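You operate a simulated robot arm through the tools that you are given. There is no shell and no other tool.

You run a simulated two-armed robot. Do the job below in one go: nothing can be reset, and whatever is moved stays where it is left.

TASK
Scrub the scale off the tray of the drying rack.
Fine: draw the tray fully out; use the green pad, put it back and push the tray home. What is to be rubbed or washed off counts as gone when no trace of it is left.

The check looks at the end state, three seconds after you hand in, the way a careful person would. Anything else that was tipped, shoved, dropped, spilled or broken makes it a failure.

THE ROBOT
Two 7-joint arms with fingered hands on one trunk that stands fixed in place. Base frame: the origin is at the foot of the trunk, x ahead of it, y to its left, z up; the work surface is at about z = 0.9. Lengths are in m, angles in degrees, forces in N, time in s.
The left shoulder is at [0.05, 0.214, 0.869], the right one opposite. With the tool pointing down near the work surface each hand reaches from about 0.32 to 0.86 m from the base axis, measured 20 degrees to its own side. Payload 3 kg a hand.
The tool frame of a hand sits at the grasp point between the pads (the TCP): z along the fingers, y along the line on which they close. The tips reach 0.026 m beyond it. The gripper opens to 0.132 m; its body begins 0.073 m behind the TCP. The gripper is a hand of 3 fingers: y runs from the thumb to the fingers, the wrist lies at [0, 0, -0.229] in the tool frame.
Orientation is that of the tool frame in the base frame, as a unit quaternion [w, x, y, z]. With the fingers straight down and closing along the base's y, the tool's x points along the base's -x, its y along +y and its z along -z.

THE INTERFACE
- The arms move only by the tool send_rows. It takes "left_commands", "right_commands" or both (then of equal length, played together; a hand with none holds still); each is a list of rows, each an object of numbers (a shift or turn left out is 0): "tx", "ty", "tz": the shift along the tool's x, y, z in units of 20 mm (1.0 is 20 mm); "rx", "ry", "rz": the turn, a rotation vector about the tool's x, y, z in units of 5 degrees (1.0 is 5 degrees). In form: [{"tx": .., "ty": .., "tz": .., "rx": .., "ry": .., "rz": ..}, ...]. A call has 1 to 20 rows; each row shifts and turns the commanded pose from where the row before left it, along the tool's axes as they then stand. A call with a number of a shift or a turn outside -1 to 1 is refused whole. Rows are played at 5 a second. More than 0.05 m and 8.6 degrees between two rows, and nothing of the call is played. A pose out of reach is approached as far as the arm can. The call stops where the force on the tool passes 40 N (or 10 N more than at its start, if that is more) or the arm is blocked; 0.2 s more then pass. In this call time passes only in rows, and 0.2 s behind the last. It gives the time, the measured TCP pose, the force on the tool (base axes), the opening and the grip force at its end, in the units of the frame above (readings bear some noise), with the torque about the TCP (base axes, N m) and any sound that the robot's microphone picked up.
- Cameras (640 x 400 px; columns grow to the right, rows downward): "scene" is now at [0.0125, -0.0575, 1.5186]; the picture's right is [-0.69, -0.72, 0.00], its down [-0.50, 0.48, -0.72] and it looks along [0.52, -0.50, -0.70] (base axes); focal length 279 px, centre (320, 200). "left" rides on the left gripper at [-0.062, 0.003, -0.092] in its tool frame; the picture's right is [-0.05, -1.00, 0.00], its down [0.83, -0.04, -0.56] and it looks along [0.55, -0.03, 0.83] (tool axes); focal length 230 px, centre (320, 200). "right" rides on the right gripper at [0.062, 0.003, -0.092] in its tool frame; the picture's right is [-0.05, 1.00, 0.00], its down [-0.83, -0.04, -0.56] and it looks along [-0.55, -0.03, 0.83] (tool axes); focal length 230 px, centre (320, 200). There is no depth. A picture from a camera that has moved, and an enlarged one, comes with that camera's place and axes in the base frame and with its lens. The place of the scene camera against the robot may be out by one fixed shift of up to 0.025 m in any direction.
- capture(camera): a new picture of that camera. No time passes.
- curl_fingers(finger1, finger2, thumb_bend, hand): sets how far each is bent, from 0 (flat) to 1 (curled in); at 0.3 the hand is open as for a grip, at 0.7 the pads meet at the TCP. One left out holds its place. A second passes; each finger stops where it meets its share of the squeeze, and holds until it gets a number again. It is the only way to open and close the hand. It gives what a move gives, with no picture; readings hold the bend of each and the force on the fingers (four entries, about 0 where the hand has none), thumb and palm.
- turn_head(pan, tilt): turns the head with the scene camera to pan (to the left, within 86 degrees either way) and tilt (down, from -29 to 69), counted from straight ahead of the robot. It gives what a move gives.
- inspect(camera, box): a new picture of the part [left, top, right, bottom] of that camera's present view, enlarged. No time passes.
- close_job(): hands the job in; it is judged then, once.

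Nothing tells you positions but the pictures and the camera data. Unless the task says otherwise, let go and move clear before handing in.

The tools are called after "Emit:" as a command line: name --argument value ..., lists and objects as JSON in quotes. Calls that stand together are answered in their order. send_rows: Moves the arms, as the interface text tells. Its arguments: {"type":"object","properties":{"left_commands":{"type":"array"},"right_commands":{"type":"array"}},"required":[]} The other tools are called the same way: curl_fingers (finger1, finger2, thumb_bend, hand) moves the fingers one by one; turn_head (pan, tilt) turns the head that bears the scene camera; capture (camera) takes a picture; inspect (camera, box) takes an enlarged picture of a part of a camera's view; close_job () hands the job in.

At the start:

```text
time: 0.0
left_tool_pos: [0.5334, -0.0093, 1.1645]
left_ee_rot: [0.0, 0.249, 0.969, 0.0]
left_force: [1.0, 0.0, 0.0]
left_wrist_torque: [0.01, 0.03, 0.02]
left_grip_width: 0.132
left_grip_force: 0.0
left_shape: jaw
left_bend: [0.3, 0.3, 0.3]
left_finger forces: [0.1, 0.0, 0.0, 0.1, 0.0, 0.0]
right_tool_pos: [0.416, -0.4741, 1.1844]
right_ee_rot: [0.0, 0.25, 0.968, 0.001]
right_force: [-0.6, 0.2, 0.3]
right_wrist_torque: [0.0, 0.01, -0.02]
right_grip_width: 0.1318
right_grip_force: 0.1
right_shape: jaw
right_bend: [0.3, 0.3, 0.3]
right_finger forces: [0.0, 0.0, 0.0, 0.0, 0.0, 0.1]
head pan, tilt (commanded): [-43.7, 44.2]
```

scene: 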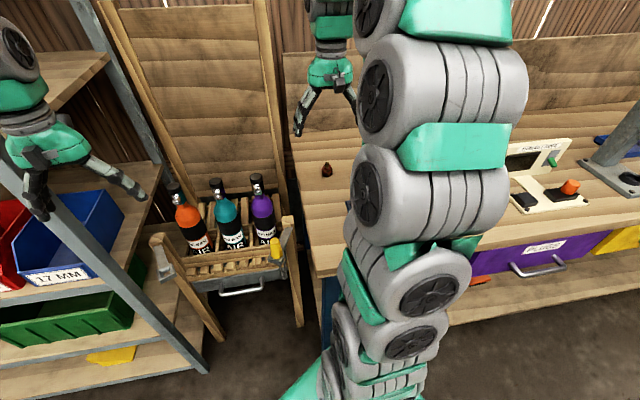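
right: 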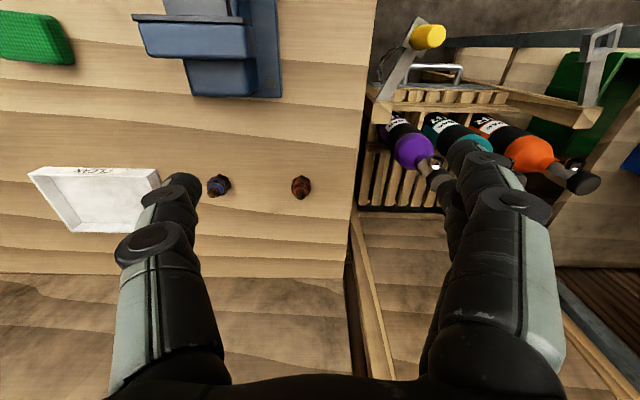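
left: 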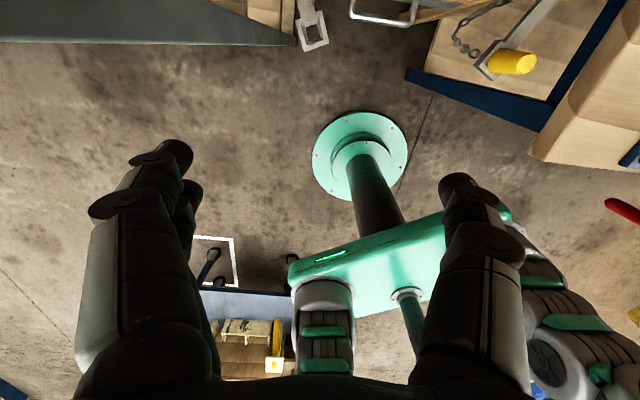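

I see a bench with small items, a wooden rack holding three bottles with a metal handle below it (probably the drying rack with its tray), and a green pad visible on the bench in the right hand's view. I'll look around with the head before moving anything.

Emit:
turn_head --pan -20 --tilt 45

Emit:
capture --camera "scene"

Emit:
turn_head --pan 10 --tilt 45

Emit:
capture --camera "scene"

Emit:
turn_head --pan -70 --tilt 50

Emit:
capture --camera "scene"

```text
time: 0.9
left_tool_pos: [0.5326, -0.0102, 1.1646]
left_ee_rot: [-0.001, 0.248, 0.969, 0.0]
left_force: [-0.4, 0.6, 0.6]
left_wrist_torque: [0.02, -0.01, -0.01]
left_grip_width: 0.1319
left_grip_force: 0.0
left_shape: jaw
left_bend: [0.3, 0.3, 0.3]
left_finger forces: [0.1, 0.1, 0.0, 0.0, 0.1, 0.0]
right_tool_pos: [0.4154, -0.4732, 1.1848]
right_ee_rot: [0.0, 0.251, 0.968, 0.0]
right_force: [0.4, 0.3, -0.8]
right_wrist_torque: [-0.02, 0.02, 0.01]
right_grip_width: 0.1321
right_grip_force: 0.1
right_shape: jaw
right_bend: [0.3, 0.3, 0.3]
right_finger forces: [0.0, 0.0, 0.0, 0.1, 0.0, 0.1]
head pan, tilt (commanded): [-20.0, 45.0]
```

```text
taken
camera scene: at [0.0296, -0.0288, 1.5174], right [-0.34, -0.94, 0.0], down [-0.66, 0.24, -0.71], along [0.66, -0.24, -0.71], focal length 279 px, centre (320, 200)
```

scene: 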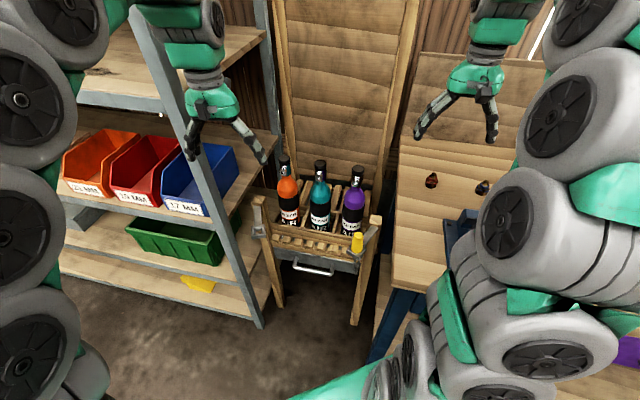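

```text
time: 1.8
left_tool_pos: [0.5329, -0.0094, 1.1649]
left_ee_rot: [0.0, 0.249, 0.969, 0.0]
left_force: [0.0, 0.3, -0.5]
left_wrist_torque: [0.05, 0.03, 0.0]
left_grip_width: 0.132
left_grip_force: 0.1
left_shape: jaw
left_bend: [0.3, 0.3, 0.3]
left_finger forces: [0.1, 0.1, 0.0, 0.1, 0.0, 0.1]
right_tool_pos: [0.4159, -0.4739, 1.1852]
right_ee_rot: [0.0, 0.249, 0.969, 0.0]
right_force: [0.6, -0.7, -0.3]
right_wrist_torque: [0.0, -0.03, -0.01]
right_grip_width: 0.1318
right_grip_force: 0.1
right_shape: jaw
right_bend: [0.3, 0.3, 0.3]
right_finger forces: [0.0, 0.1, 0.1, 0.1, 0.0, 0.0]
head pan, tilt (commanded): [10.0, 45.0]
```

```text
taken
camera scene: at [0.0333, 0.0132, 1.5174], right [0.17, -0.98, 0.0], down [-0.7, -0.12, -0.71], along [0.7, 0.12, -0.71], focal length 279 px, centre (320, 200)
```

scene: 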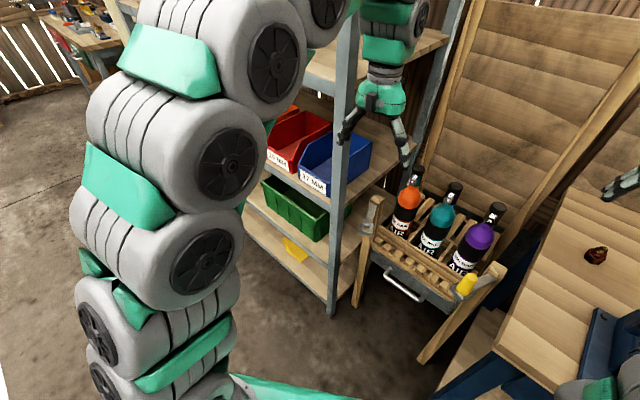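

```text
time: 3.4
left_tool_pos: [0.5335, -0.0097, 1.165]
left_ee_rot: [0.0, 0.249, 0.968, 0.001]
left_force: [0.4, -0.7, 0.8]
left_wrist_torque: [0.0, 0.0, 0.03]
left_grip_width: 0.1319
left_grip_force: 0.0
left_shape: jaw
left_bend: [0.3, 0.3, 0.3]
left_finger forces: [0.1, 0.0, 0.2, 0.0, 0.0, 0.0]
right_tool_pos: [0.4162, -0.4737, 1.1847]
right_ee_rot: [0.0, 0.25, 0.968, -0.001]
right_force: [-0.2, -0.6, -0.6]
right_wrist_torque: [0.02, 0.02, -0.01]
right_grip_width: 0.1318
right_grip_force: 0.2
right_shape: jaw
right_bend: [0.3, 0.3, 0.3]
right_finger forces: [0.0, 0.1, 0.1, 0.0, 0.1, 0.1]
head pan, tilt (commanded): [-70.0, 50.0]
```

```text
taken
camera scene: at [-0.0204, -0.0732, 1.5105], right [-0.94, -0.34, 0.0], down [-0.26, 0.72, -0.64], along [0.22, -0.6, -0.77], focal length 279 px, centre (320, 200)
```

scene: 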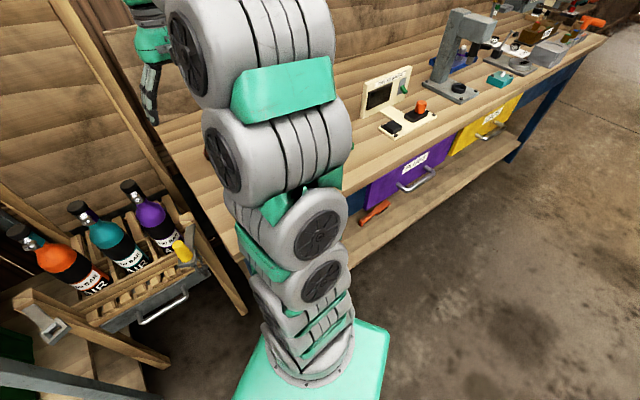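

The wooden trestle with three bottles and a handled tray below looks like the drying rack. I'll zoom in on it and on the bench.

Emit:
turn_head --pan -20 --tilt 50

Emit:
inspect --camera "scene" --box '[230, 110, 410, 280]'

Emit:
inspect --camera "right" --box '[340, 0, 640, 220]'

Emit:
inspect --camera "right" --box '[0, 0, 360, 250]'

Emit:
inspect --camera "left" --box '[260, 0, 640, 240]'

```text
time: 4.5
left_tool_pos: [0.5328, -0.0096, 1.1635]
left_ee_rot: [0.0, 0.249, 0.969, -0.001]
left_force: [0.0, 0.0, 0.0]
left_wrist_torque: [0.01, -0.01, -0.01]
left_grip_width: 0.1318
left_grip_force: 0.1
left_shape: jaw
left_bend: [0.3, 0.3, 0.3]
left_finger forces: [0.1, 0.0, 0.1, 0.0, 0.0, 0.0]
right_tool_pos: [0.4156, -0.4734, 1.184]
right_ee_rot: [0.0, 0.251, 0.968, 0.0]
right_force: [0.1, -0.6, 0.3]
right_wrist_torque: [0.02, 0.0, 0.02]
right_grip_width: 0.1318
right_grip_force: 0.1
right_shape: jaw
right_bend: [0.3, 0.3, 0.3]
right_finger forces: [0.0, 0.0, 0.0, 0.0, 0.1, 0.0]
head pan, tilt (commanded): [-20.0, 50.0]
```

```text
2.35 times, centred on (320, 195) of scene
camera zoom: at [0.0255, -0.0273, 1.5105], right [-0.34, -0.94, 0.0], down [-0.72, 0.26, -0.64], along [0.6, -0.22, -0.77], focal length 657 px, centre (320, 212)
```

zoom: 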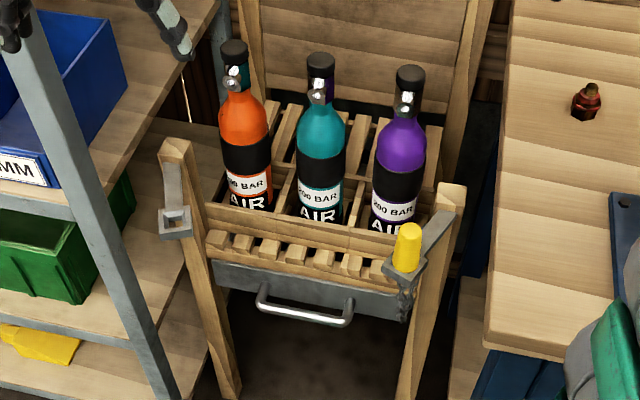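

```text
1.82 times, centred on (490, 110) of right
camera zoom: at [0.3635, -0.4418, 1.2748], right [0.53, 0.85, 0.0], down [0.71, -0.44, 0.56], along [0.47, -0.29, -0.83], focal length 418 px, centre (11, 364)
```

zoom: 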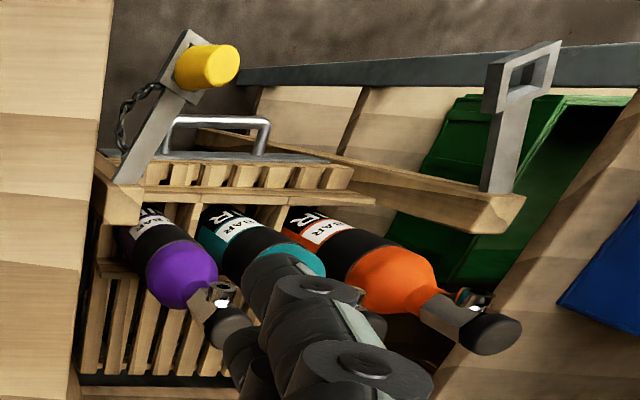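

```text
1.60 times, centred on (180, 125) of right
camera zoom: at [0.3635, -0.4418, 1.2748], right [0.53, 0.85, 0.0], down [0.71, -0.44, 0.56], along [0.47, -0.29, -0.83], focal length 368 px, centre (544, 320)
```

zoom: 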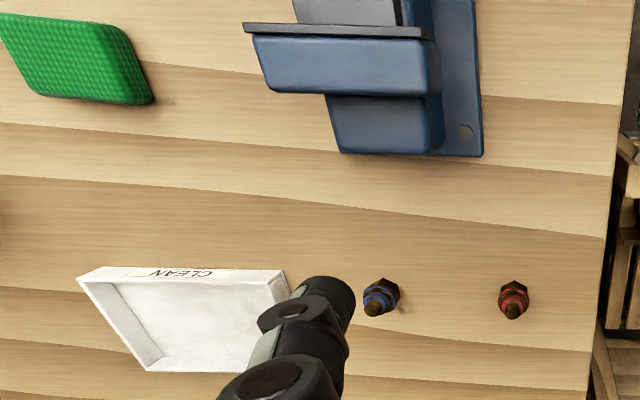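

```text
1.67 times, centred on (450, 120) of left
camera zoom: at [0.5881, -0.0365, 1.2554], right [-0.44, -0.9, 0.0], down [-0.75, 0.36, 0.56], along [-0.5, 0.24, -0.83], focal length 384 px, centre (103, 333)
```

zoom: 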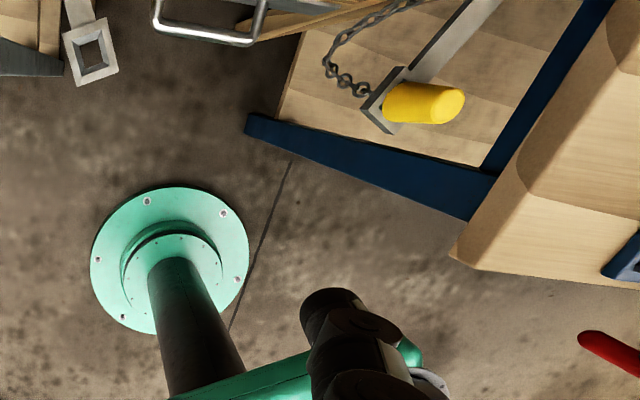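

The tray with its handle seems to sit at about z = 0.57 under the bottles, and a yellow pin on a chain sits in a bracket on the right leg. I'll zoom in on the pin, the handle and the whole bench.

Emit:
inspect --camera "scene" --box '[315, 160, 375, 205]'

Emit:
inspect --camera "scene" --box '[265, 180, 365, 245]'

Emit:
inspect --camera "right" --box '[360, 0, 500, 100]'

Emit:
inspect --camera "left" --box '[280, 0, 560, 140]'

Emit:
capture --camera "scene"

```text
8.89 times, centred on (345, 182) of scene
camera zoom: at [0.0255, -0.0273, 1.5105], right [-0.34, -0.94, 0.0], down [-0.72, 0.26, -0.64], along [0.6, -0.22, -0.77], focal length 2482 px, centre (98, 356)
```

zoom: 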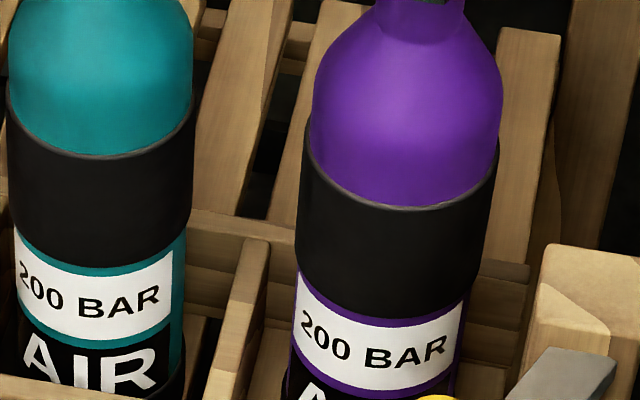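

```text
6.15 times, centred on (315, 212) of scene
camera zoom: at [0.0255, -0.0273, 1.5105], right [-0.34, -0.94, 0.0], down [-0.72, 0.26, -0.64], along [0.6, -0.22, -0.77], focal length 1718 px, centre (351, 123)
```

zoom: 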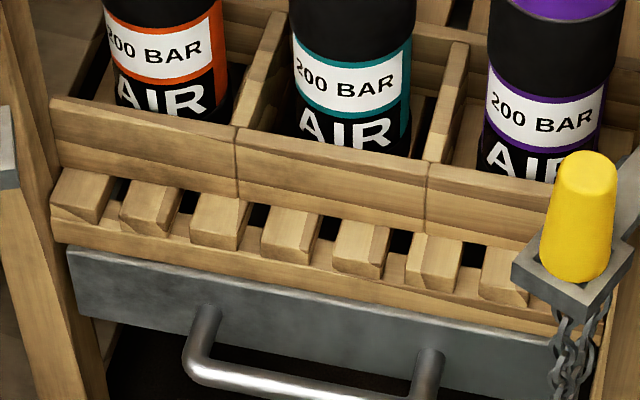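

```text
4.00 times, centred on (430, 50) of right
camera zoom: at [0.3635, -0.4418, 1.2748], right [0.53, 0.85, 0.0], down [0.71, -0.44, 0.56], along [0.47, -0.29, -0.83], focal length 920 px, centre (-120, 800)
```

zoom: 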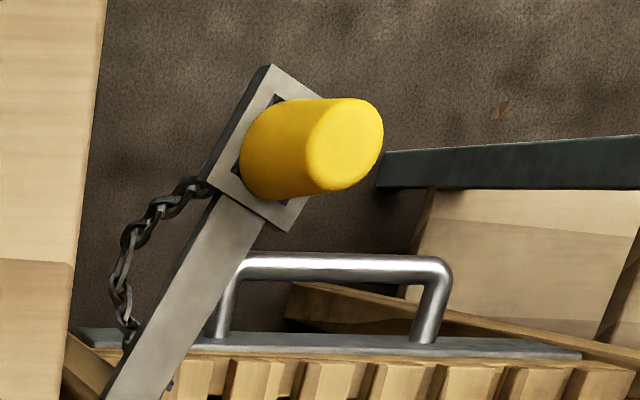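

```text
2.29 times, centred on (420, 70) of left
camera zoom: at [0.5881, -0.0365, 1.2554], right [-0.44, -0.9, 0.0], down [-0.75, 0.36, 0.56], along [-0.5, 0.24, -0.83], focal length 526 px, centre (91, 497)
```

zoom: 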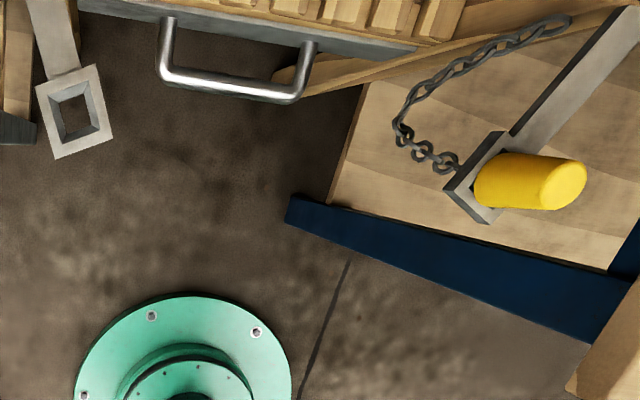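

```text
taken
camera scene: at [0.0255, -0.0273, 1.5105], right [-0.34, -0.94, 0.0], down [-0.72, 0.26, -0.64], along [0.6, -0.22, -0.77], focal length 279 px, centre (320, 200)
```

scene: 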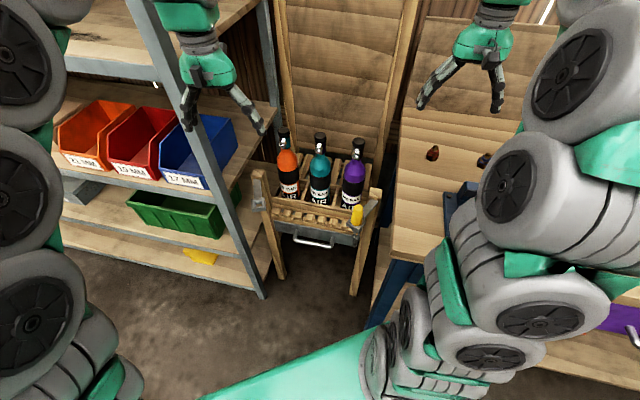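

The handle bar triangulates to roughly (0.53,-0.256)–(0.606,-0.137) at z ≈ 0.55, so the rack front faces about 148° from base x. The left arm suits the pull best, so I'll yaw the left hand in place until it can close across the bar.

Emit:
send_rows --left_commands '[{"rz": -1}, {"rz": -1}, {"rz": -1}, {"rz": -1}, {"rz": -1}, {"rz": -1}, {"rz": -1}, {"rz": -1}, {"rz": -1}, {"rz": -1}, {"rz": -1}, {"rz": -1}, {"rz": -1}, {"rz": -1}, {"rz": -1}, {"rz": -1}, {"rz": -1}, {"rz": -0.4}]'

Emit:
capture --camera "left"

Emit:
capture --camera "scene"

```text
time: 8.3
left_tool_pos: [0.5333, -0.0091, 1.1646]
left_ee_rot: [0.0, -0.486, 0.874, 0.0]
left_force: [0.3, -0.6, -0.1]
left_wrist_torque: [0.01, -0.02, 0.0]
left_grip_width: 0.1321
left_grip_force: 0.1
left_shape: jaw
left_bend: [0.3, 0.3, 0.3]
left_finger forces: [0.0, 0.0, 0.1, 0.1, 0.1, 0.0]
right_tool_pos: [0.417, -0.4735, 1.1842]
right_ee_rot: [-0.001, 0.25, 0.968, 0.0]
right_force: [-0.8, 0.4, 0.1]
right_wrist_torque: [-0.02, 0.02, -0.01]
right_grip_width: 0.1319
right_grip_force: 0.0
right_shape: jaw
right_bend: [0.3, 0.3, 0.3]
right_finger forces: [0.0, 0.1, 0.1, 0.0, 0.0, 0.0]
head pan, tilt (commanded): [-20.0, 50.0]
```

```text
taken
camera left: at [0.5623, 0.0444, 1.2559], right [0.88, -0.48, 0.0], down [-0.4, -0.73, 0.56], along [-0.27, -0.49, -0.83], focal length 230 px, centre (320, 200)
```

left: 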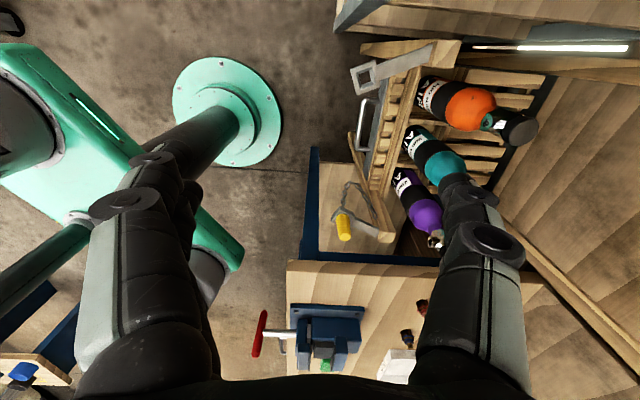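

```text
taken
camera scene: at [0.0256, -0.0272, 1.5105], right [-0.34, -0.94, 0.0], down [-0.72, 0.26, -0.64], along [0.6, -0.22, -0.77], focal length 279 px, centre (320, 200)
```

scene: 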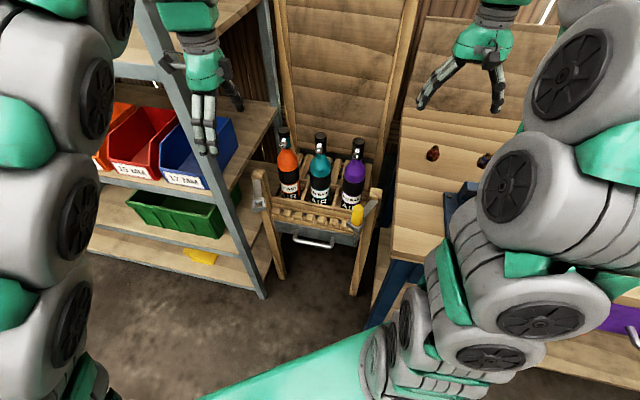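

The left camera now looks along the rack front from the side. I'll zoom in to measure the handle.

Emit:
inspect --camera "left" --box '[310, 30, 450, 120]'

Emit:
inspect --camera "left" --box '[300, 30, 560, 260]'

Emit:
inspect --camera "left" --box '[240, 280, 420, 390]'

```text
4.44 times, centred on (380, 75) of left
camera zoom: at [0.5623, 0.0444, 1.2559], right [0.88, -0.48, 0.0], down [-0.4, -0.73, 0.56], along [-0.27, -0.49, -0.83], focal length 1022 px, centre (53, 756)
```

zoom: 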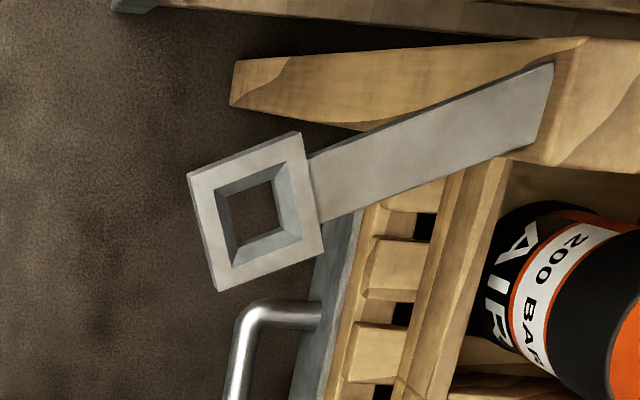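

```text
1.74 times, centred on (430, 145) of left
camera zoom: at [0.5623, 0.0444, 1.2559], right [0.88, -0.48, 0.0], down [-0.4, -0.73, 0.56], along [-0.27, -0.49, -0.83], focal length 400 px, centre (129, 296)
```

zoom: 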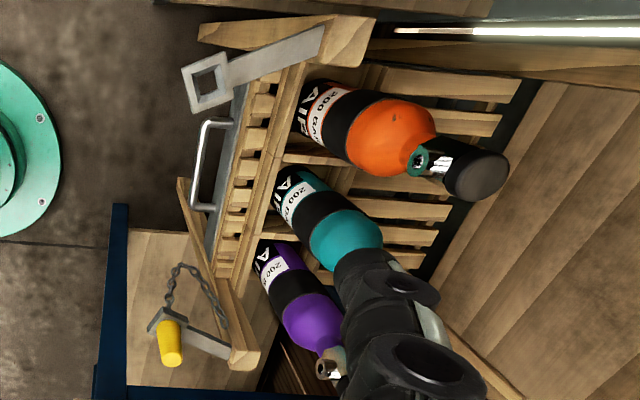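

```text
3.56 times, centred on (330, 335) of left
camera zoom: at [0.5623, 0.0444, 1.2559], right [0.88, -0.48, 0.0], down [-0.4, -0.73, 0.56], along [-0.27, -0.49, -0.83], focal length 818 px, centre (284, -280)
```

zoom: 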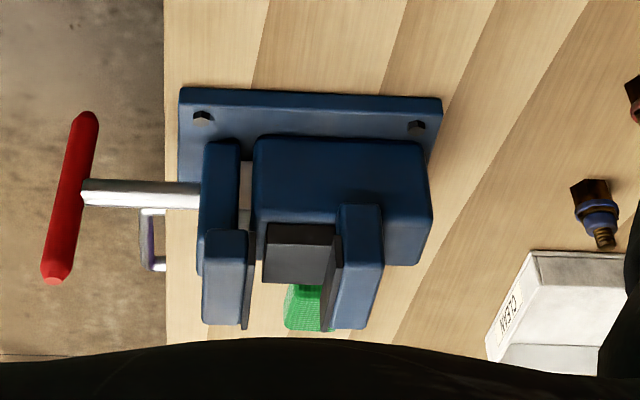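

The handle midpoint is about (0.572,-0.192), and the teal bottle stands roughly 0.1 m behind the bar. I'll narrow the left hand's opening and move it over the handle while still above the bottles.

Emit:
curl_fingers --hand "left" --finger1 0.55 --finger2 0.55 --thumb_bend 0.55

Emit:
send_rows --left_commands '[{"tx": 0.964, "ty": -0.878}, {"tx": 0.964, "ty": -0.878}, {"tx": 0.964, "ty": -0.878}, {"tx": 0.964, "ty": -0.878}, {"tx": 0.964, "ty": -0.878}, {"tx": 0.964, "ty": -0.878}, {"tx": 0.964, "ty": -0.878}]'

Emit:
capture --camera "left"

Emit:
capture --camera "scene"

```text
time: 9.3
left_tool_pos: [0.5335, -0.0095, 1.165]
left_ee_rot: [0.0, -0.486, 0.874, 0.0]
left_force: [-0.6, 0.8, 0.9]
left_wrist_torque: [0.03, -0.03, -0.02]
left_grip_width: 0.0518
left_grip_force: 0.1
left_shape: fingers
left_bend: [0.55, 0.55, 0.55]
left_finger forces: [0.1, 0.0, 0.0, 0.0, 0.1, 0.0]
right_tool_pos: [0.4166, -0.4742, 1.1847]
right_ee_rot: [0.0, 0.249, 0.968, 0.0]
right_force: [-0.8, -0.5, 1.8]
right_wrist_torque: [-0.01, 0.01, 0.02]
right_grip_width: 0.1321
right_grip_force: 0.0
right_shape: jaw
right_bend: [0.3, 0.3, 0.3]
right_finger forces: [0.1, 0.1, 0.0, 0.0, 0.0, 0.0]
head pan, tilt (commanded): [-20.0, 50.0]
```

```text
time: 10.9
left_tool_pos: [0.5408, -0.0597, 1.1584]
left_ee_rot: [0.0, -0.486, 0.874, -0.001]
left_force: [-0.4, 1.2, 0.5]
left_wrist_torque: [0.02, 0.0, -0.01]
left_grip_width: 0.0517
left_grip_force: 0.0
left_shape: fingers
left_bend: [0.55, 0.55, 0.55]
left_finger forces: [0.0, 0.0, 0.1, 0.1, 0.1, 0.1]
left hand out of reach, approached as far as the arm can: row 2, 3, 4, 5, 6, 7
right_tool_pos: [0.4149, -0.4737, 1.1829]
right_ee_rot: [0.001, 0.25, 0.968, 0.0]
right_force: [-0.4, 0.3, -0.2]
right_wrist_torque: [-0.01, 0.0, -0.01]
right_grip_width: 0.1321
right_grip_force: 0.1
right_shape: jaw
right_bend: [0.3, 0.3, 0.3]
right_finger forces: [0.0, 0.1, 0.0, 0.1, 0.0, 0.0]
head pan, tilt (commanded): [-20.0, 50.0]
```

```text
taken
camera left: at [0.5697, -0.0063, 1.249], right [0.88, -0.48, 0.0], down [-0.4, -0.73, 0.56], along [-0.27, -0.49, -0.83], focal length 230 px, centre (320, 200)
```

left: 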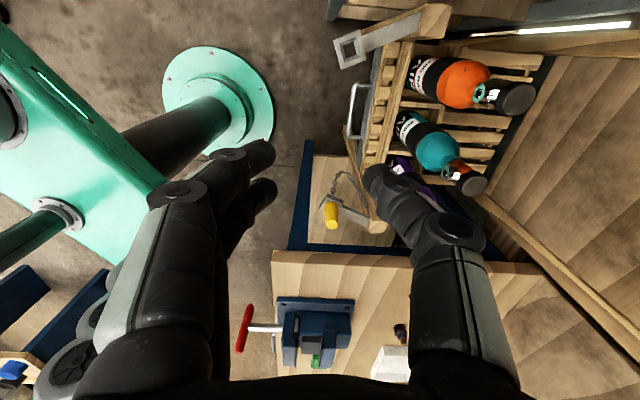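

```text
taken
camera scene: at [0.0256, -0.0272, 1.5105], right [-0.34, -0.94, 0.0], down [-0.72, 0.26, -0.64], along [0.6, -0.22, -0.77], focal length 279 px, centre (320, 200)
```

scene: 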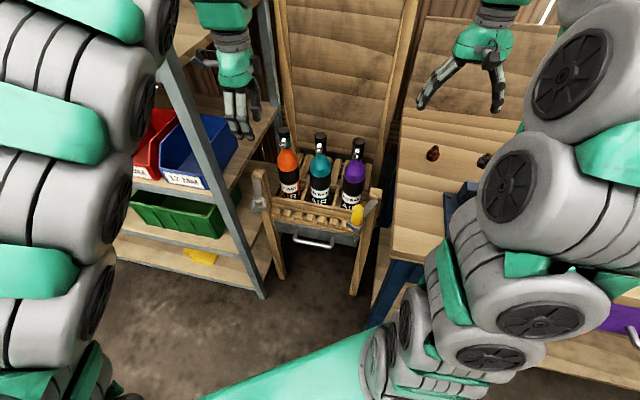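

At that height the arm ran out of reach, since the wrist is too far from the shoulder. I'll descend some, which brings it back into reach, and check where the pose ends up.

Emit:
send_rows --left_commands '[{"tz": 1}, {"tz": 1}, {"tz": 1}, {"tz": 1}, {"tz": 1}, {"tz": 1}]'

Emit:
capture --camera "left"

```text
time: 12.3
left_tool_pos: [0.5406, -0.06, 1.0384]
left_ee_rot: [0.0, -0.487, 0.874, 0.001]
left_force: [-0.6, 0.2, 0.8]
left_wrist_torque: [-0.03, -0.02, 0.02]
left_grip_width: 0.0517
left_grip_force: 0.1
left_shape: fingers
left_bend: [0.55, 0.55, 0.55]
left_finger forces: [0.0, 0.1, 0.1, 0.0, 0.0, 0.1]
right_tool_pos: [0.4154, -0.4735, 1.1836]
right_ee_rot: [0.0, 0.25, 0.968, 0.0]
right_force: [0.7, -0.9, 0.8]
right_wrist_torque: [0.0, -0.02, 0.0]
right_grip_width: 0.132
right_grip_force: 0.0
right_shape: jaw
right_bend: [0.3, 0.3, 0.3]
right_finger forces: [0.0, 0.1, 0.1, 0.0, 0.0, 0.0]
head pan, tilt (commanded): [-20.0, 50.0]
```

```text
taken
camera left: at [0.5707, -0.006, 1.1293], right [0.88, -0.48, 0.0], down [-0.4, -0.73, 0.56], along [-0.27, -0.49, -0.83], focal length 230 px, centre (320, 200)
```

left: 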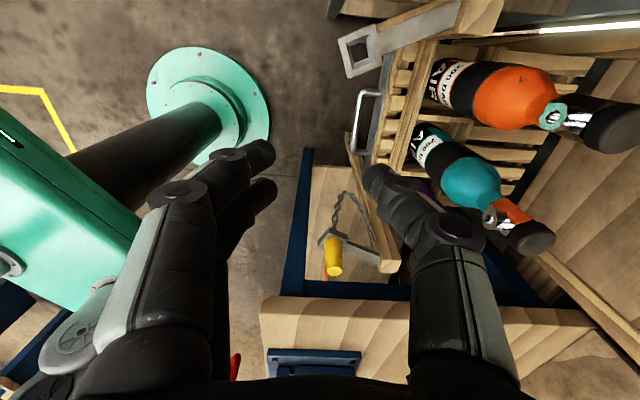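

Bottles sit at about 0.725 m along the rack axis with their tops at z ≈ 0.945, and the left socket is clear of the path. Next I'll go over the handle while descending to z ≈ 0.9.

Emit:
send_rows --left_commands '[{"tx": 0.683, "ty": -0.642, "tz": 1}, {"tx": 0.683, "ty": -0.642, "tz": 1}, {"tx": 0.683, "ty": -0.642, "tz": 1}, {"tx": 0.683, "ty": -0.642, "tz": 1}, {"tx": 0.683, "ty": -0.642, "tz": 1}, {"tx": 0.683, "ty": -0.642, "tz": 1}, {"tx": 0.683, "ty": -0.642, "tz": 1}]'

Emit:
capture --camera "left"

Emit:
capture --camera "scene"

Emit:
capture --camera "right"

```text
time: 13.9
left_tool_pos: [0.5362, -0.1433, 0.907]
left_ee_rot: [-0.001, -0.486, 0.874, 0.001]
left_force: [-0.1, 0.7, -0.3]
left_wrist_torque: [-0.01, -0.01, -0.03]
left_grip_width: 0.0515
left_grip_force: 0.0
left_shape: fingers
left_bend: [0.55, 0.55, 0.55]
left_finger forces: [0.1, 0.0, 0.1, 0.0, 0.0, 0.0]
left hand out of reach, approached as far as the arm can: row 4, 5, 6, 7
right_tool_pos: [0.4162, -0.4745, 1.1828]
right_ee_rot: [0.0, 0.249, 0.969, 0.0]
right_force: [0.6, -0.9, 0.3]
right_wrist_torque: [-0.04, 0.02, -0.02]
right_grip_width: 0.1319
right_grip_force: 0.1
right_shape: jaw
right_bend: [0.3, 0.3, 0.3]
right_finger forces: [0.0, 0.0, 0.1, 0.0, 0.1, 0.0]
head pan, tilt (commanded): [-20.0, 50.0]
```

```text
taken
camera left: at [0.5656, -0.0887, 0.9979], right [0.88, -0.48, 0.0], down [-0.4, -0.73, 0.56], along [-0.27, -0.49, -0.83], focal length 230 px, centre (320, 200)
```

left: 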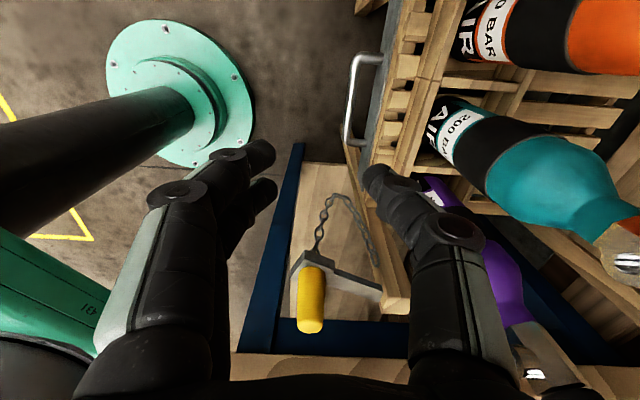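

```text
taken
camera scene: at [0.0256, -0.0272, 1.5105], right [-0.34, -0.94, 0.0], down [-0.72, 0.26, -0.64], along [0.6, -0.22, -0.77], focal length 279 px, centre (320, 200)
```

scene: 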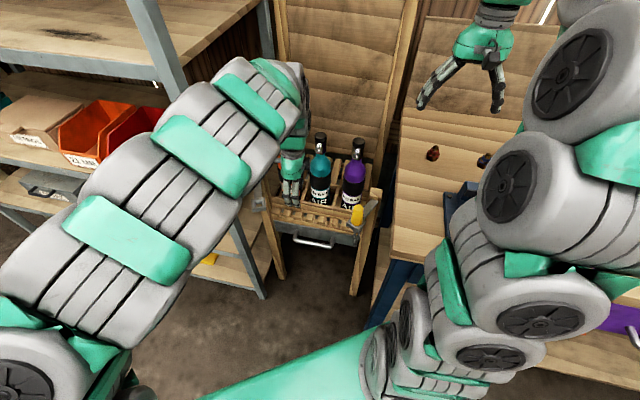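

```text
taken
camera right: at [0.3635, -0.4418, 1.2748], right [0.53, 0.85, 0.0], down [0.71, -0.44, 0.56], along [0.47, -0.29, -0.83], focal length 230 px, centre (320, 200)
```

right: 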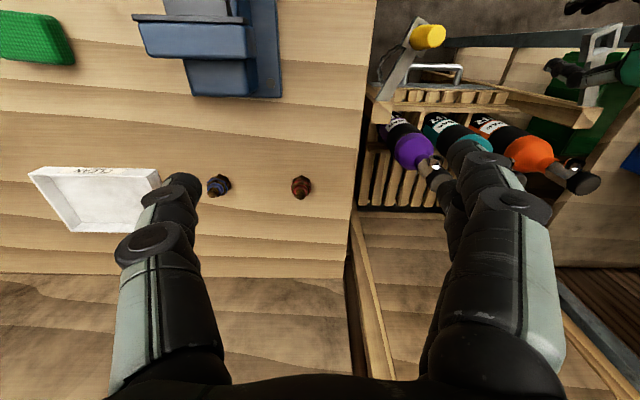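

The left arm can't reach across to the handle, so the right arm, whose shoulder is almost straight behind it, will do the pulling. I'll park the left arm back and to the left.

Emit:
send_rows --left_commands '[{"ty": 1, "tz": -1}, {"ty": 1, "tz": -1}, {"ty": 1, "tz": -1}, {"ty": 1, "tz": -1}, {"ty": 1, "tz": -1}, {"tx": -1, "ty": 0.85, "tz": -0.5}, {"tx": -1, "ty": 0.85, "tz": -0.5}, {"tx": -1, "ty": 0.85, "tz": -0.5}, {"tx": -1, "ty": 0.85, "tz": -0.5}, {"tx": -1, "ty": 0.85, "tz": -0.5}, {"tx": -1, "ty": 0.85, "tz": -0.5}, {"tx": -1, "ty": 0.85, "tz": -0.5}, {"tx": -1, "ty": 0.85, "tz": -0.5}, {"tx": -1, "ty": 0.85, "tz": -0.5}]'

Emit:
capture --camera "scene"

```text
time: 16.9
left_tool_pos: [0.4161, 0.1433, 1.099]
left_ee_rot: [0.001, -0.486, 0.874, 0.0]
left_force: [0.3, 0.4, 0.0]
left_wrist_torque: [-0.03, 0.02, 0.02]
left_grip_width: 0.0512
left_grip_force: 0.1
left_shape: fingers
left_bend: [0.55, 0.55, 0.55]
left_finger forces: [0.1, 0.0, 0.0, 0.0, 0.0, 0.0]
right_tool_pos: [0.4165, -0.473, 1.1829]
right_ee_rot: [-0.001, 0.249, 0.968, 0.0]
right_force: [-0.3, 0.2, 0.6]
right_wrist_torque: [0.03, 0.02, -0.01]
right_grip_width: 0.132
right_grip_force: 0.0
right_shape: jaw
right_bend: [0.3, 0.3, 0.3]
right_finger forces: [0.0, 0.0, 0.0, 0.1, 0.0, 0.0]
head pan, tilt (commanded): [-20.0, 50.0]
```

```text
taken
camera scene: at [0.0255, -0.0272, 1.5105], right [-0.34, -0.94, 0.0], down [-0.72, 0.26, -0.64], along [0.6, -0.22, -0.77], focal length 279 px, centre (320, 200)
```

scene: 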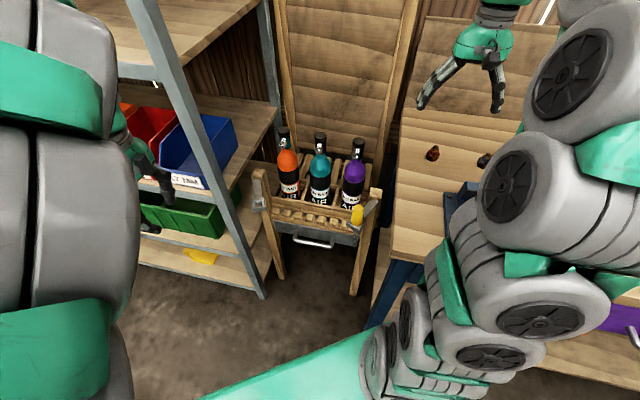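

Now I'll yaw the right hand the same way and set its fingers to a narrow opening.

Emit:
send_rows --right_commands '[{"rz": -1}, {"rz": -1}, {"rz": -1}, {"rz": -1}, {"rz": -1}, {"rz": -1}, {"rz": -1}, {"rz": -1}, {"rz": -1}, {"rz": -1}, {"rz": -1}, {"rz": -1}, {"rz": -1}, {"rz": -1}, {"rz": -1}, {"rz": -1}, {"rz": -1}, {"rz": -0.4}]'

Emit:
curl_fingers --hand "right" --finger1 0.55 --finger2 0.55 --thumb_bend 0.55

Emit:
capture --camera "right"

Emit:
capture --camera "scene"

```text
time: 20.7
left_tool_pos: [0.416, 0.1419, 1.0982]
left_ee_rot: [0.0, -0.486, 0.874, 0.0]
left_force: [0.6, -0.2, -0.1]
left_wrist_torque: [-0.01, 0.01, -0.05]
left_grip_width: 0.0514
left_grip_force: 0.1
left_shape: fingers
left_bend: [0.55, 0.55, 0.55]
left_finger forces: [0.0, 0.0, 0.0, 0.0, 0.1, 0.0]
right_tool_pos: [0.4159, -0.4739, 1.183]
right_ee_rot: [0.0, -0.487, 0.874, 0.0]
right_force: [0.7, -0.2, -0.2]
right_wrist_torque: [-0.04, 0.01, 0.01]
right_grip_width: 0.1317
right_grip_force: 0.2
right_shape: jaw
right_bend: [0.3, 0.3, 0.3]
right_finger forces: [0.0, 0.0, 0.0, 0.1, 0.0, 0.1]
head pan, tilt (commanded): [-20.0, 50.0]
```

```text
time: 21.7
left_tool_pos: [0.4178, 0.144, 1.0977]
left_ee_rot: [0.0, -0.486, 0.874, 0.0]
left_force: [-0.3, -0.9, 0.0]
left_wrist_torque: [0.02, -0.03, -0.02]
left_grip_width: 0.0512
left_grip_force: 0.0
left_shape: fingers
left_bend: [0.55, 0.55, 0.55]
left_finger forces: [0.0, 0.0, 0.1, 0.0, 0.1, 0.0]
right_tool_pos: [0.4168, -0.4736, 1.1846]
right_ee_rot: [-0.001, -0.486, 0.874, 0.0]
right_force: [-0.5, -0.1, 0.6]
right_wrist_torque: [-0.01, 0.01, -0.02]
right_grip_width: 0.0517
right_grip_force: 0.0
right_shape: fingers
right_bend: [0.55, 0.55, 0.55]
right_finger forces: [0.1, 0.0, 0.0, 0.0, 0.0, 0.0]
head pan, tilt (commanded): [-20.0, 50.0]
```

```text
taken
camera right: at [0.3808, -0.5249, 1.275], right [-0.82, 0.57, 0.0], down [0.48, 0.68, 0.56], along [0.32, 0.46, -0.83], focal length 230 px, centre (320, 200)
```

right: 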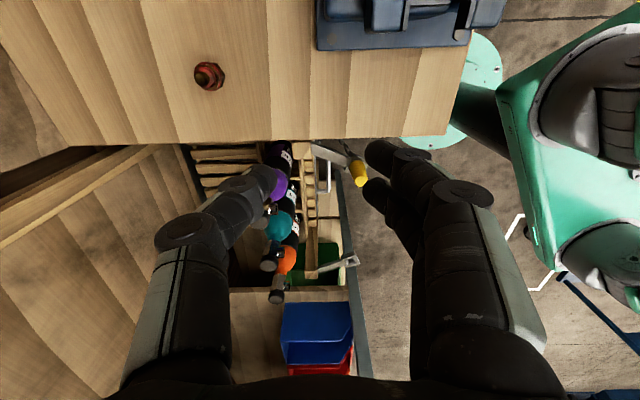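

```text
taken
camera scene: at [0.0256, -0.0272, 1.5105], right [-0.34, -0.94, 0.0], down [-0.72, 0.26, -0.64], along [0.6, -0.22, -0.77], focal length 279 px, centre (320, 200)
```

scene: 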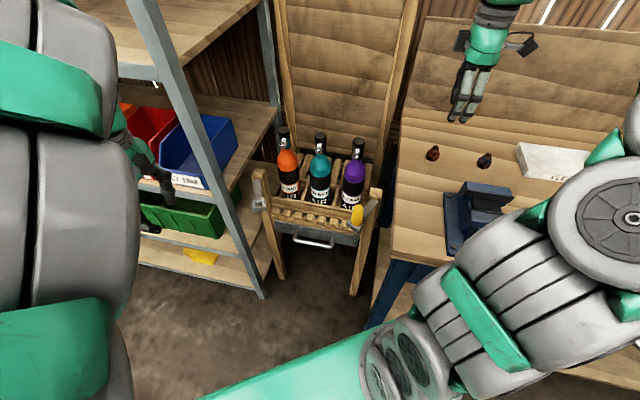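

Now I'll move the right hand sideways to above the handle, descending slightly but staying above the bottle tops.

Emit:
send_rows --right_commands '[{"tx": -1, "ty": 0.15, "tz": 0.3}, {"tx": -1, "ty": 0.15, "tz": 0.3}, {"tx": -1, "ty": 0.15, "tz": 0.3}, {"tx": -1, "ty": 0.15, "tz": 0.3}, {"tx": -1, "ty": 0.15, "tz": 0.3}, {"tx": -1, "ty": 0.15, "tz": 0.3}, {"tx": -1, "ty": 0.15, "tz": 0.3}, {"tx": -1, "ty": 0.15, "tz": 0.3}, {"tx": -1, "ty": 0.15, "tz": 0.3}, {"tx": -1, "ty": 0.15, "tz": 0.3}, {"tx": -1, "ty": 0.15, "tz": 0.3}, {"tx": -1, "ty": 0.15, "tz": 0.3}, {"tx": -1, "ty": 0.15, "tz": 0.3}, {"tx": -1, "ty": 0.15, "tz": 0.3}, {"tx": -1, "ty": 0.15, "tz": 0.3}, {"tx": -1, "ty": 0.15, "tz": 0.3}]'

Emit:
capture --camera "right"

Emit:
capture --camera "scene"

```text
time: 25.1
left_tool_pos: [0.4166, 0.1425, 1.0989]
left_ee_rot: [0.0, -0.486, 0.874, 0.001]
left_force: [-0.7, 0.0, -0.1]
left_wrist_torque: [-0.01, -0.01, 0.01]
left_grip_width: 0.0515
left_grip_force: 0.0
left_shape: fingers
left_bend: [0.55, 0.55, 0.55]
left_finger forces: [0.1, 0.1, 0.0, 0.0, 0.0, 0.1]
right_tool_pos: [0.5446, -0.1768, 1.0885]
right_ee_rot: [0.001, -0.485, 0.874, 0.001]
right_force: [-0.5, -0.1, -0.3]
right_wrist_torque: [-0.02, -0.03, -0.03]
right_grip_width: 0.0517
right_grip_force: 0.1
right_shape: fingers
right_bend: [0.55, 0.55, 0.55]
right_finger forces: [0.1, 0.0, 0.0, 0.0, 0.1, 0.0]
head pan, tilt (commanded): [-20.0, 50.0]
```

```text
taken
camera right: at [0.5096, -0.2281, 1.1783], right [-0.82, 0.57, 0.0], down [0.47, 0.68, 0.56], along [0.32, 0.46, -0.83], focal length 230 px, centre (320, 200)
```

right: 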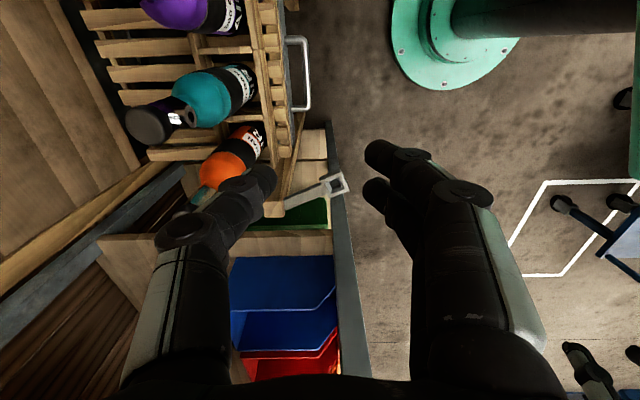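

```text
taken
camera scene: at [0.0256, -0.0272, 1.5105], right [-0.34, -0.94, 0.0], down [-0.72, 0.26, -0.64], along [0.6, -0.22, -0.77], focal length 279 px, centre (320, 200)
```

scene: 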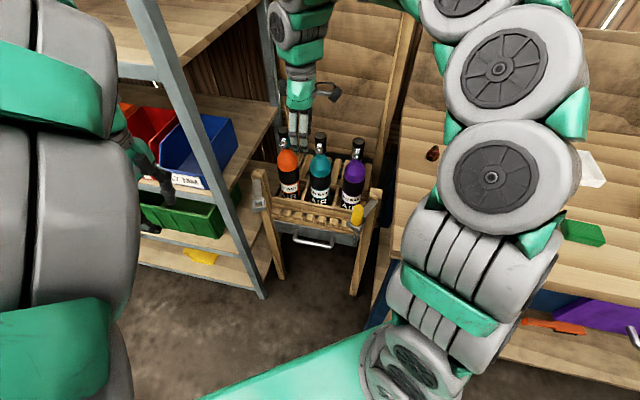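

The right hand now hangs in front of the rack with the handle in view of its camera. I'll go straight down to about z = 0.8 for a closer look.

Emit:
send_rows --right_commands '[{"tz": 1}, {"tz": 1}, {"tz": 1}, {"tz": 1}, {"tz": 1}, {"tz": 1}, {"tz": 1}, {"tz": 1}, {"tz": 1}, {"tz": 1}, {"tz": 1}, {"tz": 1}, {"tz": 1}]'

Emit:
capture --camera "right"

Emit:
inspect --camera "right" --box '[200, 0, 420, 140]'

Emit:
capture --camera "scene"

```text
time: 27.9
left_tool_pos: [0.4149, 0.1429, 1.0982]
left_ee_rot: [0.0, -0.486, 0.874, 0.0]
left_force: [0.1, -0.4, 0.6]
left_wrist_torque: [-0.01, -0.02, -0.03]
left_grip_width: 0.0516
left_grip_force: 0.2
left_shape: fingers
left_bend: [0.55, 0.55, 0.55]
left_finger forces: [0.0, 0.1, 0.1, 0.1, 0.0, 0.1]
right_tool_pos: [0.5431, -0.1754, 0.8277]
right_ee_rot: [0.0, -0.487, 0.874, 0.0]
right_force: [0.0, 0.5, -0.1]
right_wrist_torque: [0.02, 0.04, -0.01]
right_grip_width: 0.0517
right_grip_force: 0.1
right_shape: fingers
right_bend: [0.55, 0.55, 0.55]
right_finger forces: [0.0, 0.1, 0.0, 0.0, 0.0, 0.0]
head pan, tilt (commanded): [-20.0, 50.0]
```

```text
taken
camera right: at [0.5082, -0.2276, 0.9183], right [-0.82, 0.57, 0.0], down [0.47, 0.68, 0.55], along [0.32, 0.46, -0.83], focal length 230 px, centre (320, 200)
```

right: 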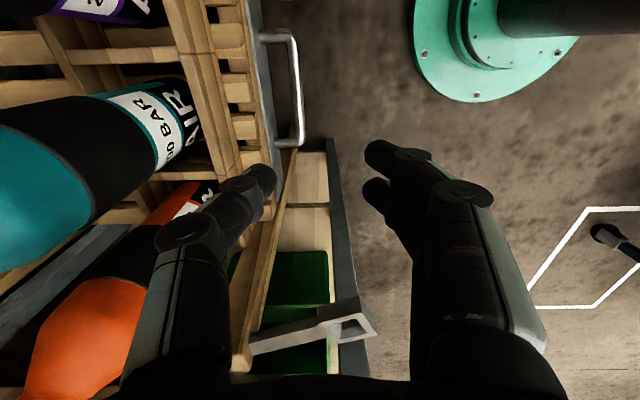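

```text
2.86 times, centred on (310, 70) of right
camera zoom: at [0.5082, -0.2276, 0.9183], right [-0.82, 0.57, 0.0], down [0.47, 0.68, 0.55], along [0.32, 0.46, -0.83], focal length 657 px, centre (349, 571)
```

zoom: 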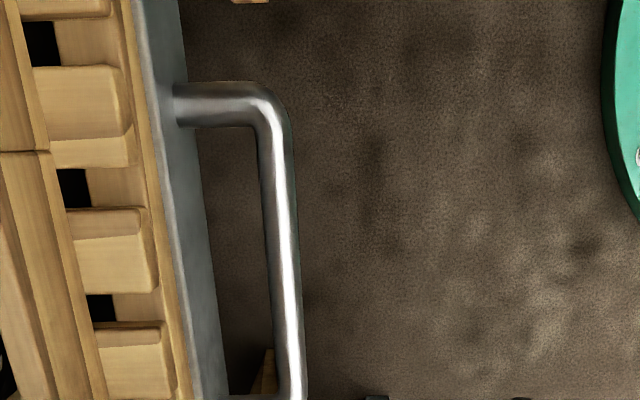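

```text
taken
camera scene: at [0.0256, -0.0272, 1.5105], right [-0.34, -0.94, 0.0], down [-0.72, 0.26, -0.64], along [0.6, -0.22, -0.77], focal length 279 px, centre (320, 200)
```

scene: 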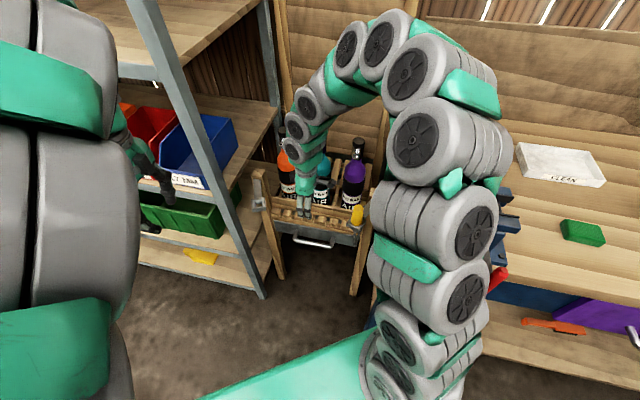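

The bar sits at rack depth ≈ 0.590 and runs parallel to my hand's x axis. The plate is about 0.043 m behind it, so only one digit fits. I'll use the thumb as a hook: straighten it so it hangs vertical, lean the wrist slightly left to clear the yellow pin, and descend some.

Emit:
curl_fingers --hand "right" --thumb_bend 0.42

Emit:
send_rows --right_commands '[{"tx": -0.9, "ry": 1}, {"ry": 1}, {"tz": 1}, {"tz": 1}, {"tz": 1}, {"tz": 1}, {"tz": 1}, {"tz": 1}, {"tz": 1}, {"tz": 1}]'

Emit:
capture --camera "right"

Emit:
capture --camera "scene"

Emit:
inspect --camera "scene" --box '[240, 140, 400, 260]'

```text
time: 28.9
left_tool_pos: [0.417, 0.1437, 1.0993]
left_ee_rot: [-0.001, -0.486, 0.874, 0.0]
left_force: [0.0, 0.0, 0.3]
left_wrist_torque: [0.01, 0.02, -0.03]
left_grip_width: 0.0514
left_grip_force: 0.0
left_shape: fingers
left_bend: [0.55, 0.55, 0.55]
left_finger forces: [0.0, 0.0, 0.0, 0.0, 0.1, 0.0]
right_tool_pos: [0.5428, -0.1762, 0.8285]
right_ee_rot: [0.0, -0.486, 0.874, 0.001]
right_force: [1.4, 0.5, -0.4]
right_wrist_torque: [-0.01, -0.01, -0.04]
right_grip_width: 0.0731
right_grip_force: 0.2
right_shape: fingers
right_bend: [0.55, 0.55, 0.42]
right_finger forces: [0.1, 0.0, 0.0, 0.0, 0.0, 0.1]
head pan, tilt (commanded): [-20.0, 50.0]
```

```text
time: 31.1
left_tool_pos: [0.4166, 0.1425, 1.0981]
left_ee_rot: [0.0, -0.486, 0.874, 0.0]
left_force: [0.3, -0.8, 0.0]
left_wrist_torque: [-0.02, -0.01, 0.05]
left_grip_width: 0.0512
left_grip_force: 0.0
left_shape: fingers
left_bend: [0.55, 0.55, 0.55]
left_finger forces: [0.0, 0.0, 0.0, 0.1, 0.0, 0.0]
right_tool_pos: [0.5404, -0.185, 0.6708]
right_ee_rot: [-0.076, -0.484, 0.871, -0.043]
right_force: [0.5, 0.1, 0.0]
right_wrist_torque: [0.03, -0.03, -0.02]
right_grip_width: 0.0728
right_grip_force: 0.0
right_shape: fingers
right_bend: [0.55, 0.55, 0.42]
right_finger forces: [0.1, 0.0, 0.1, 0.1, 0.1, 0.1]
head pan, tilt (commanded): [-20.0, 50.0]
```

```text
taken
camera right: at [0.5131, -0.2216, 0.7704], right [-0.82, 0.57, -0.01], down [0.52, 0.75, 0.4], along [0.24, 0.33, -0.92], focal length 230 px, centre (320, 200)
```

right: 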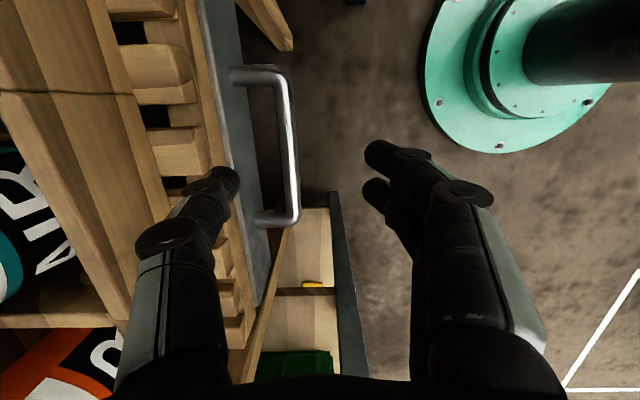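

```text
taken
camera scene: at [0.0256, -0.0272, 1.5105], right [-0.34, -0.94, 0.0], down [-0.72, 0.26, -0.64], along [0.6, -0.22, -0.77], focal length 279 px, centre (320, 200)
```

scene: 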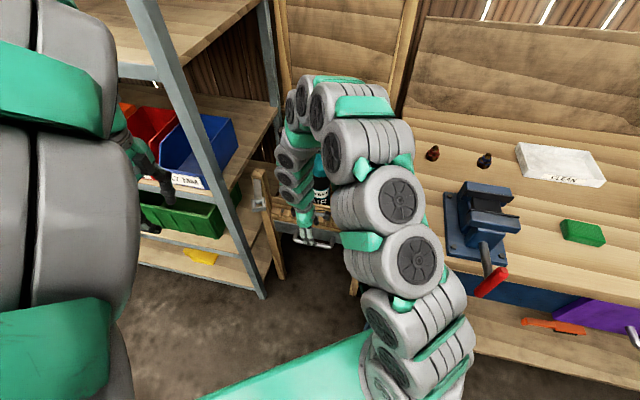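

```text
3.33 times, centred on (320, 200) of scene
camera zoom: at [0.0256, -0.0272, 1.5105], right [-0.34, -0.94, 0.0], down [-0.72, 0.26, -0.64], along [0.6, -0.22, -0.77], focal length 931 px, centre (320, 200)
```

zoom: 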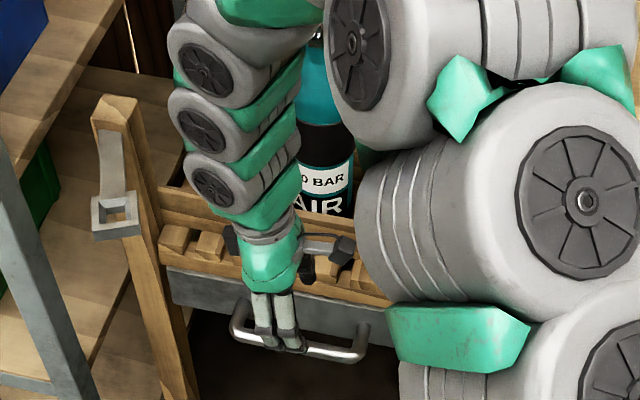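

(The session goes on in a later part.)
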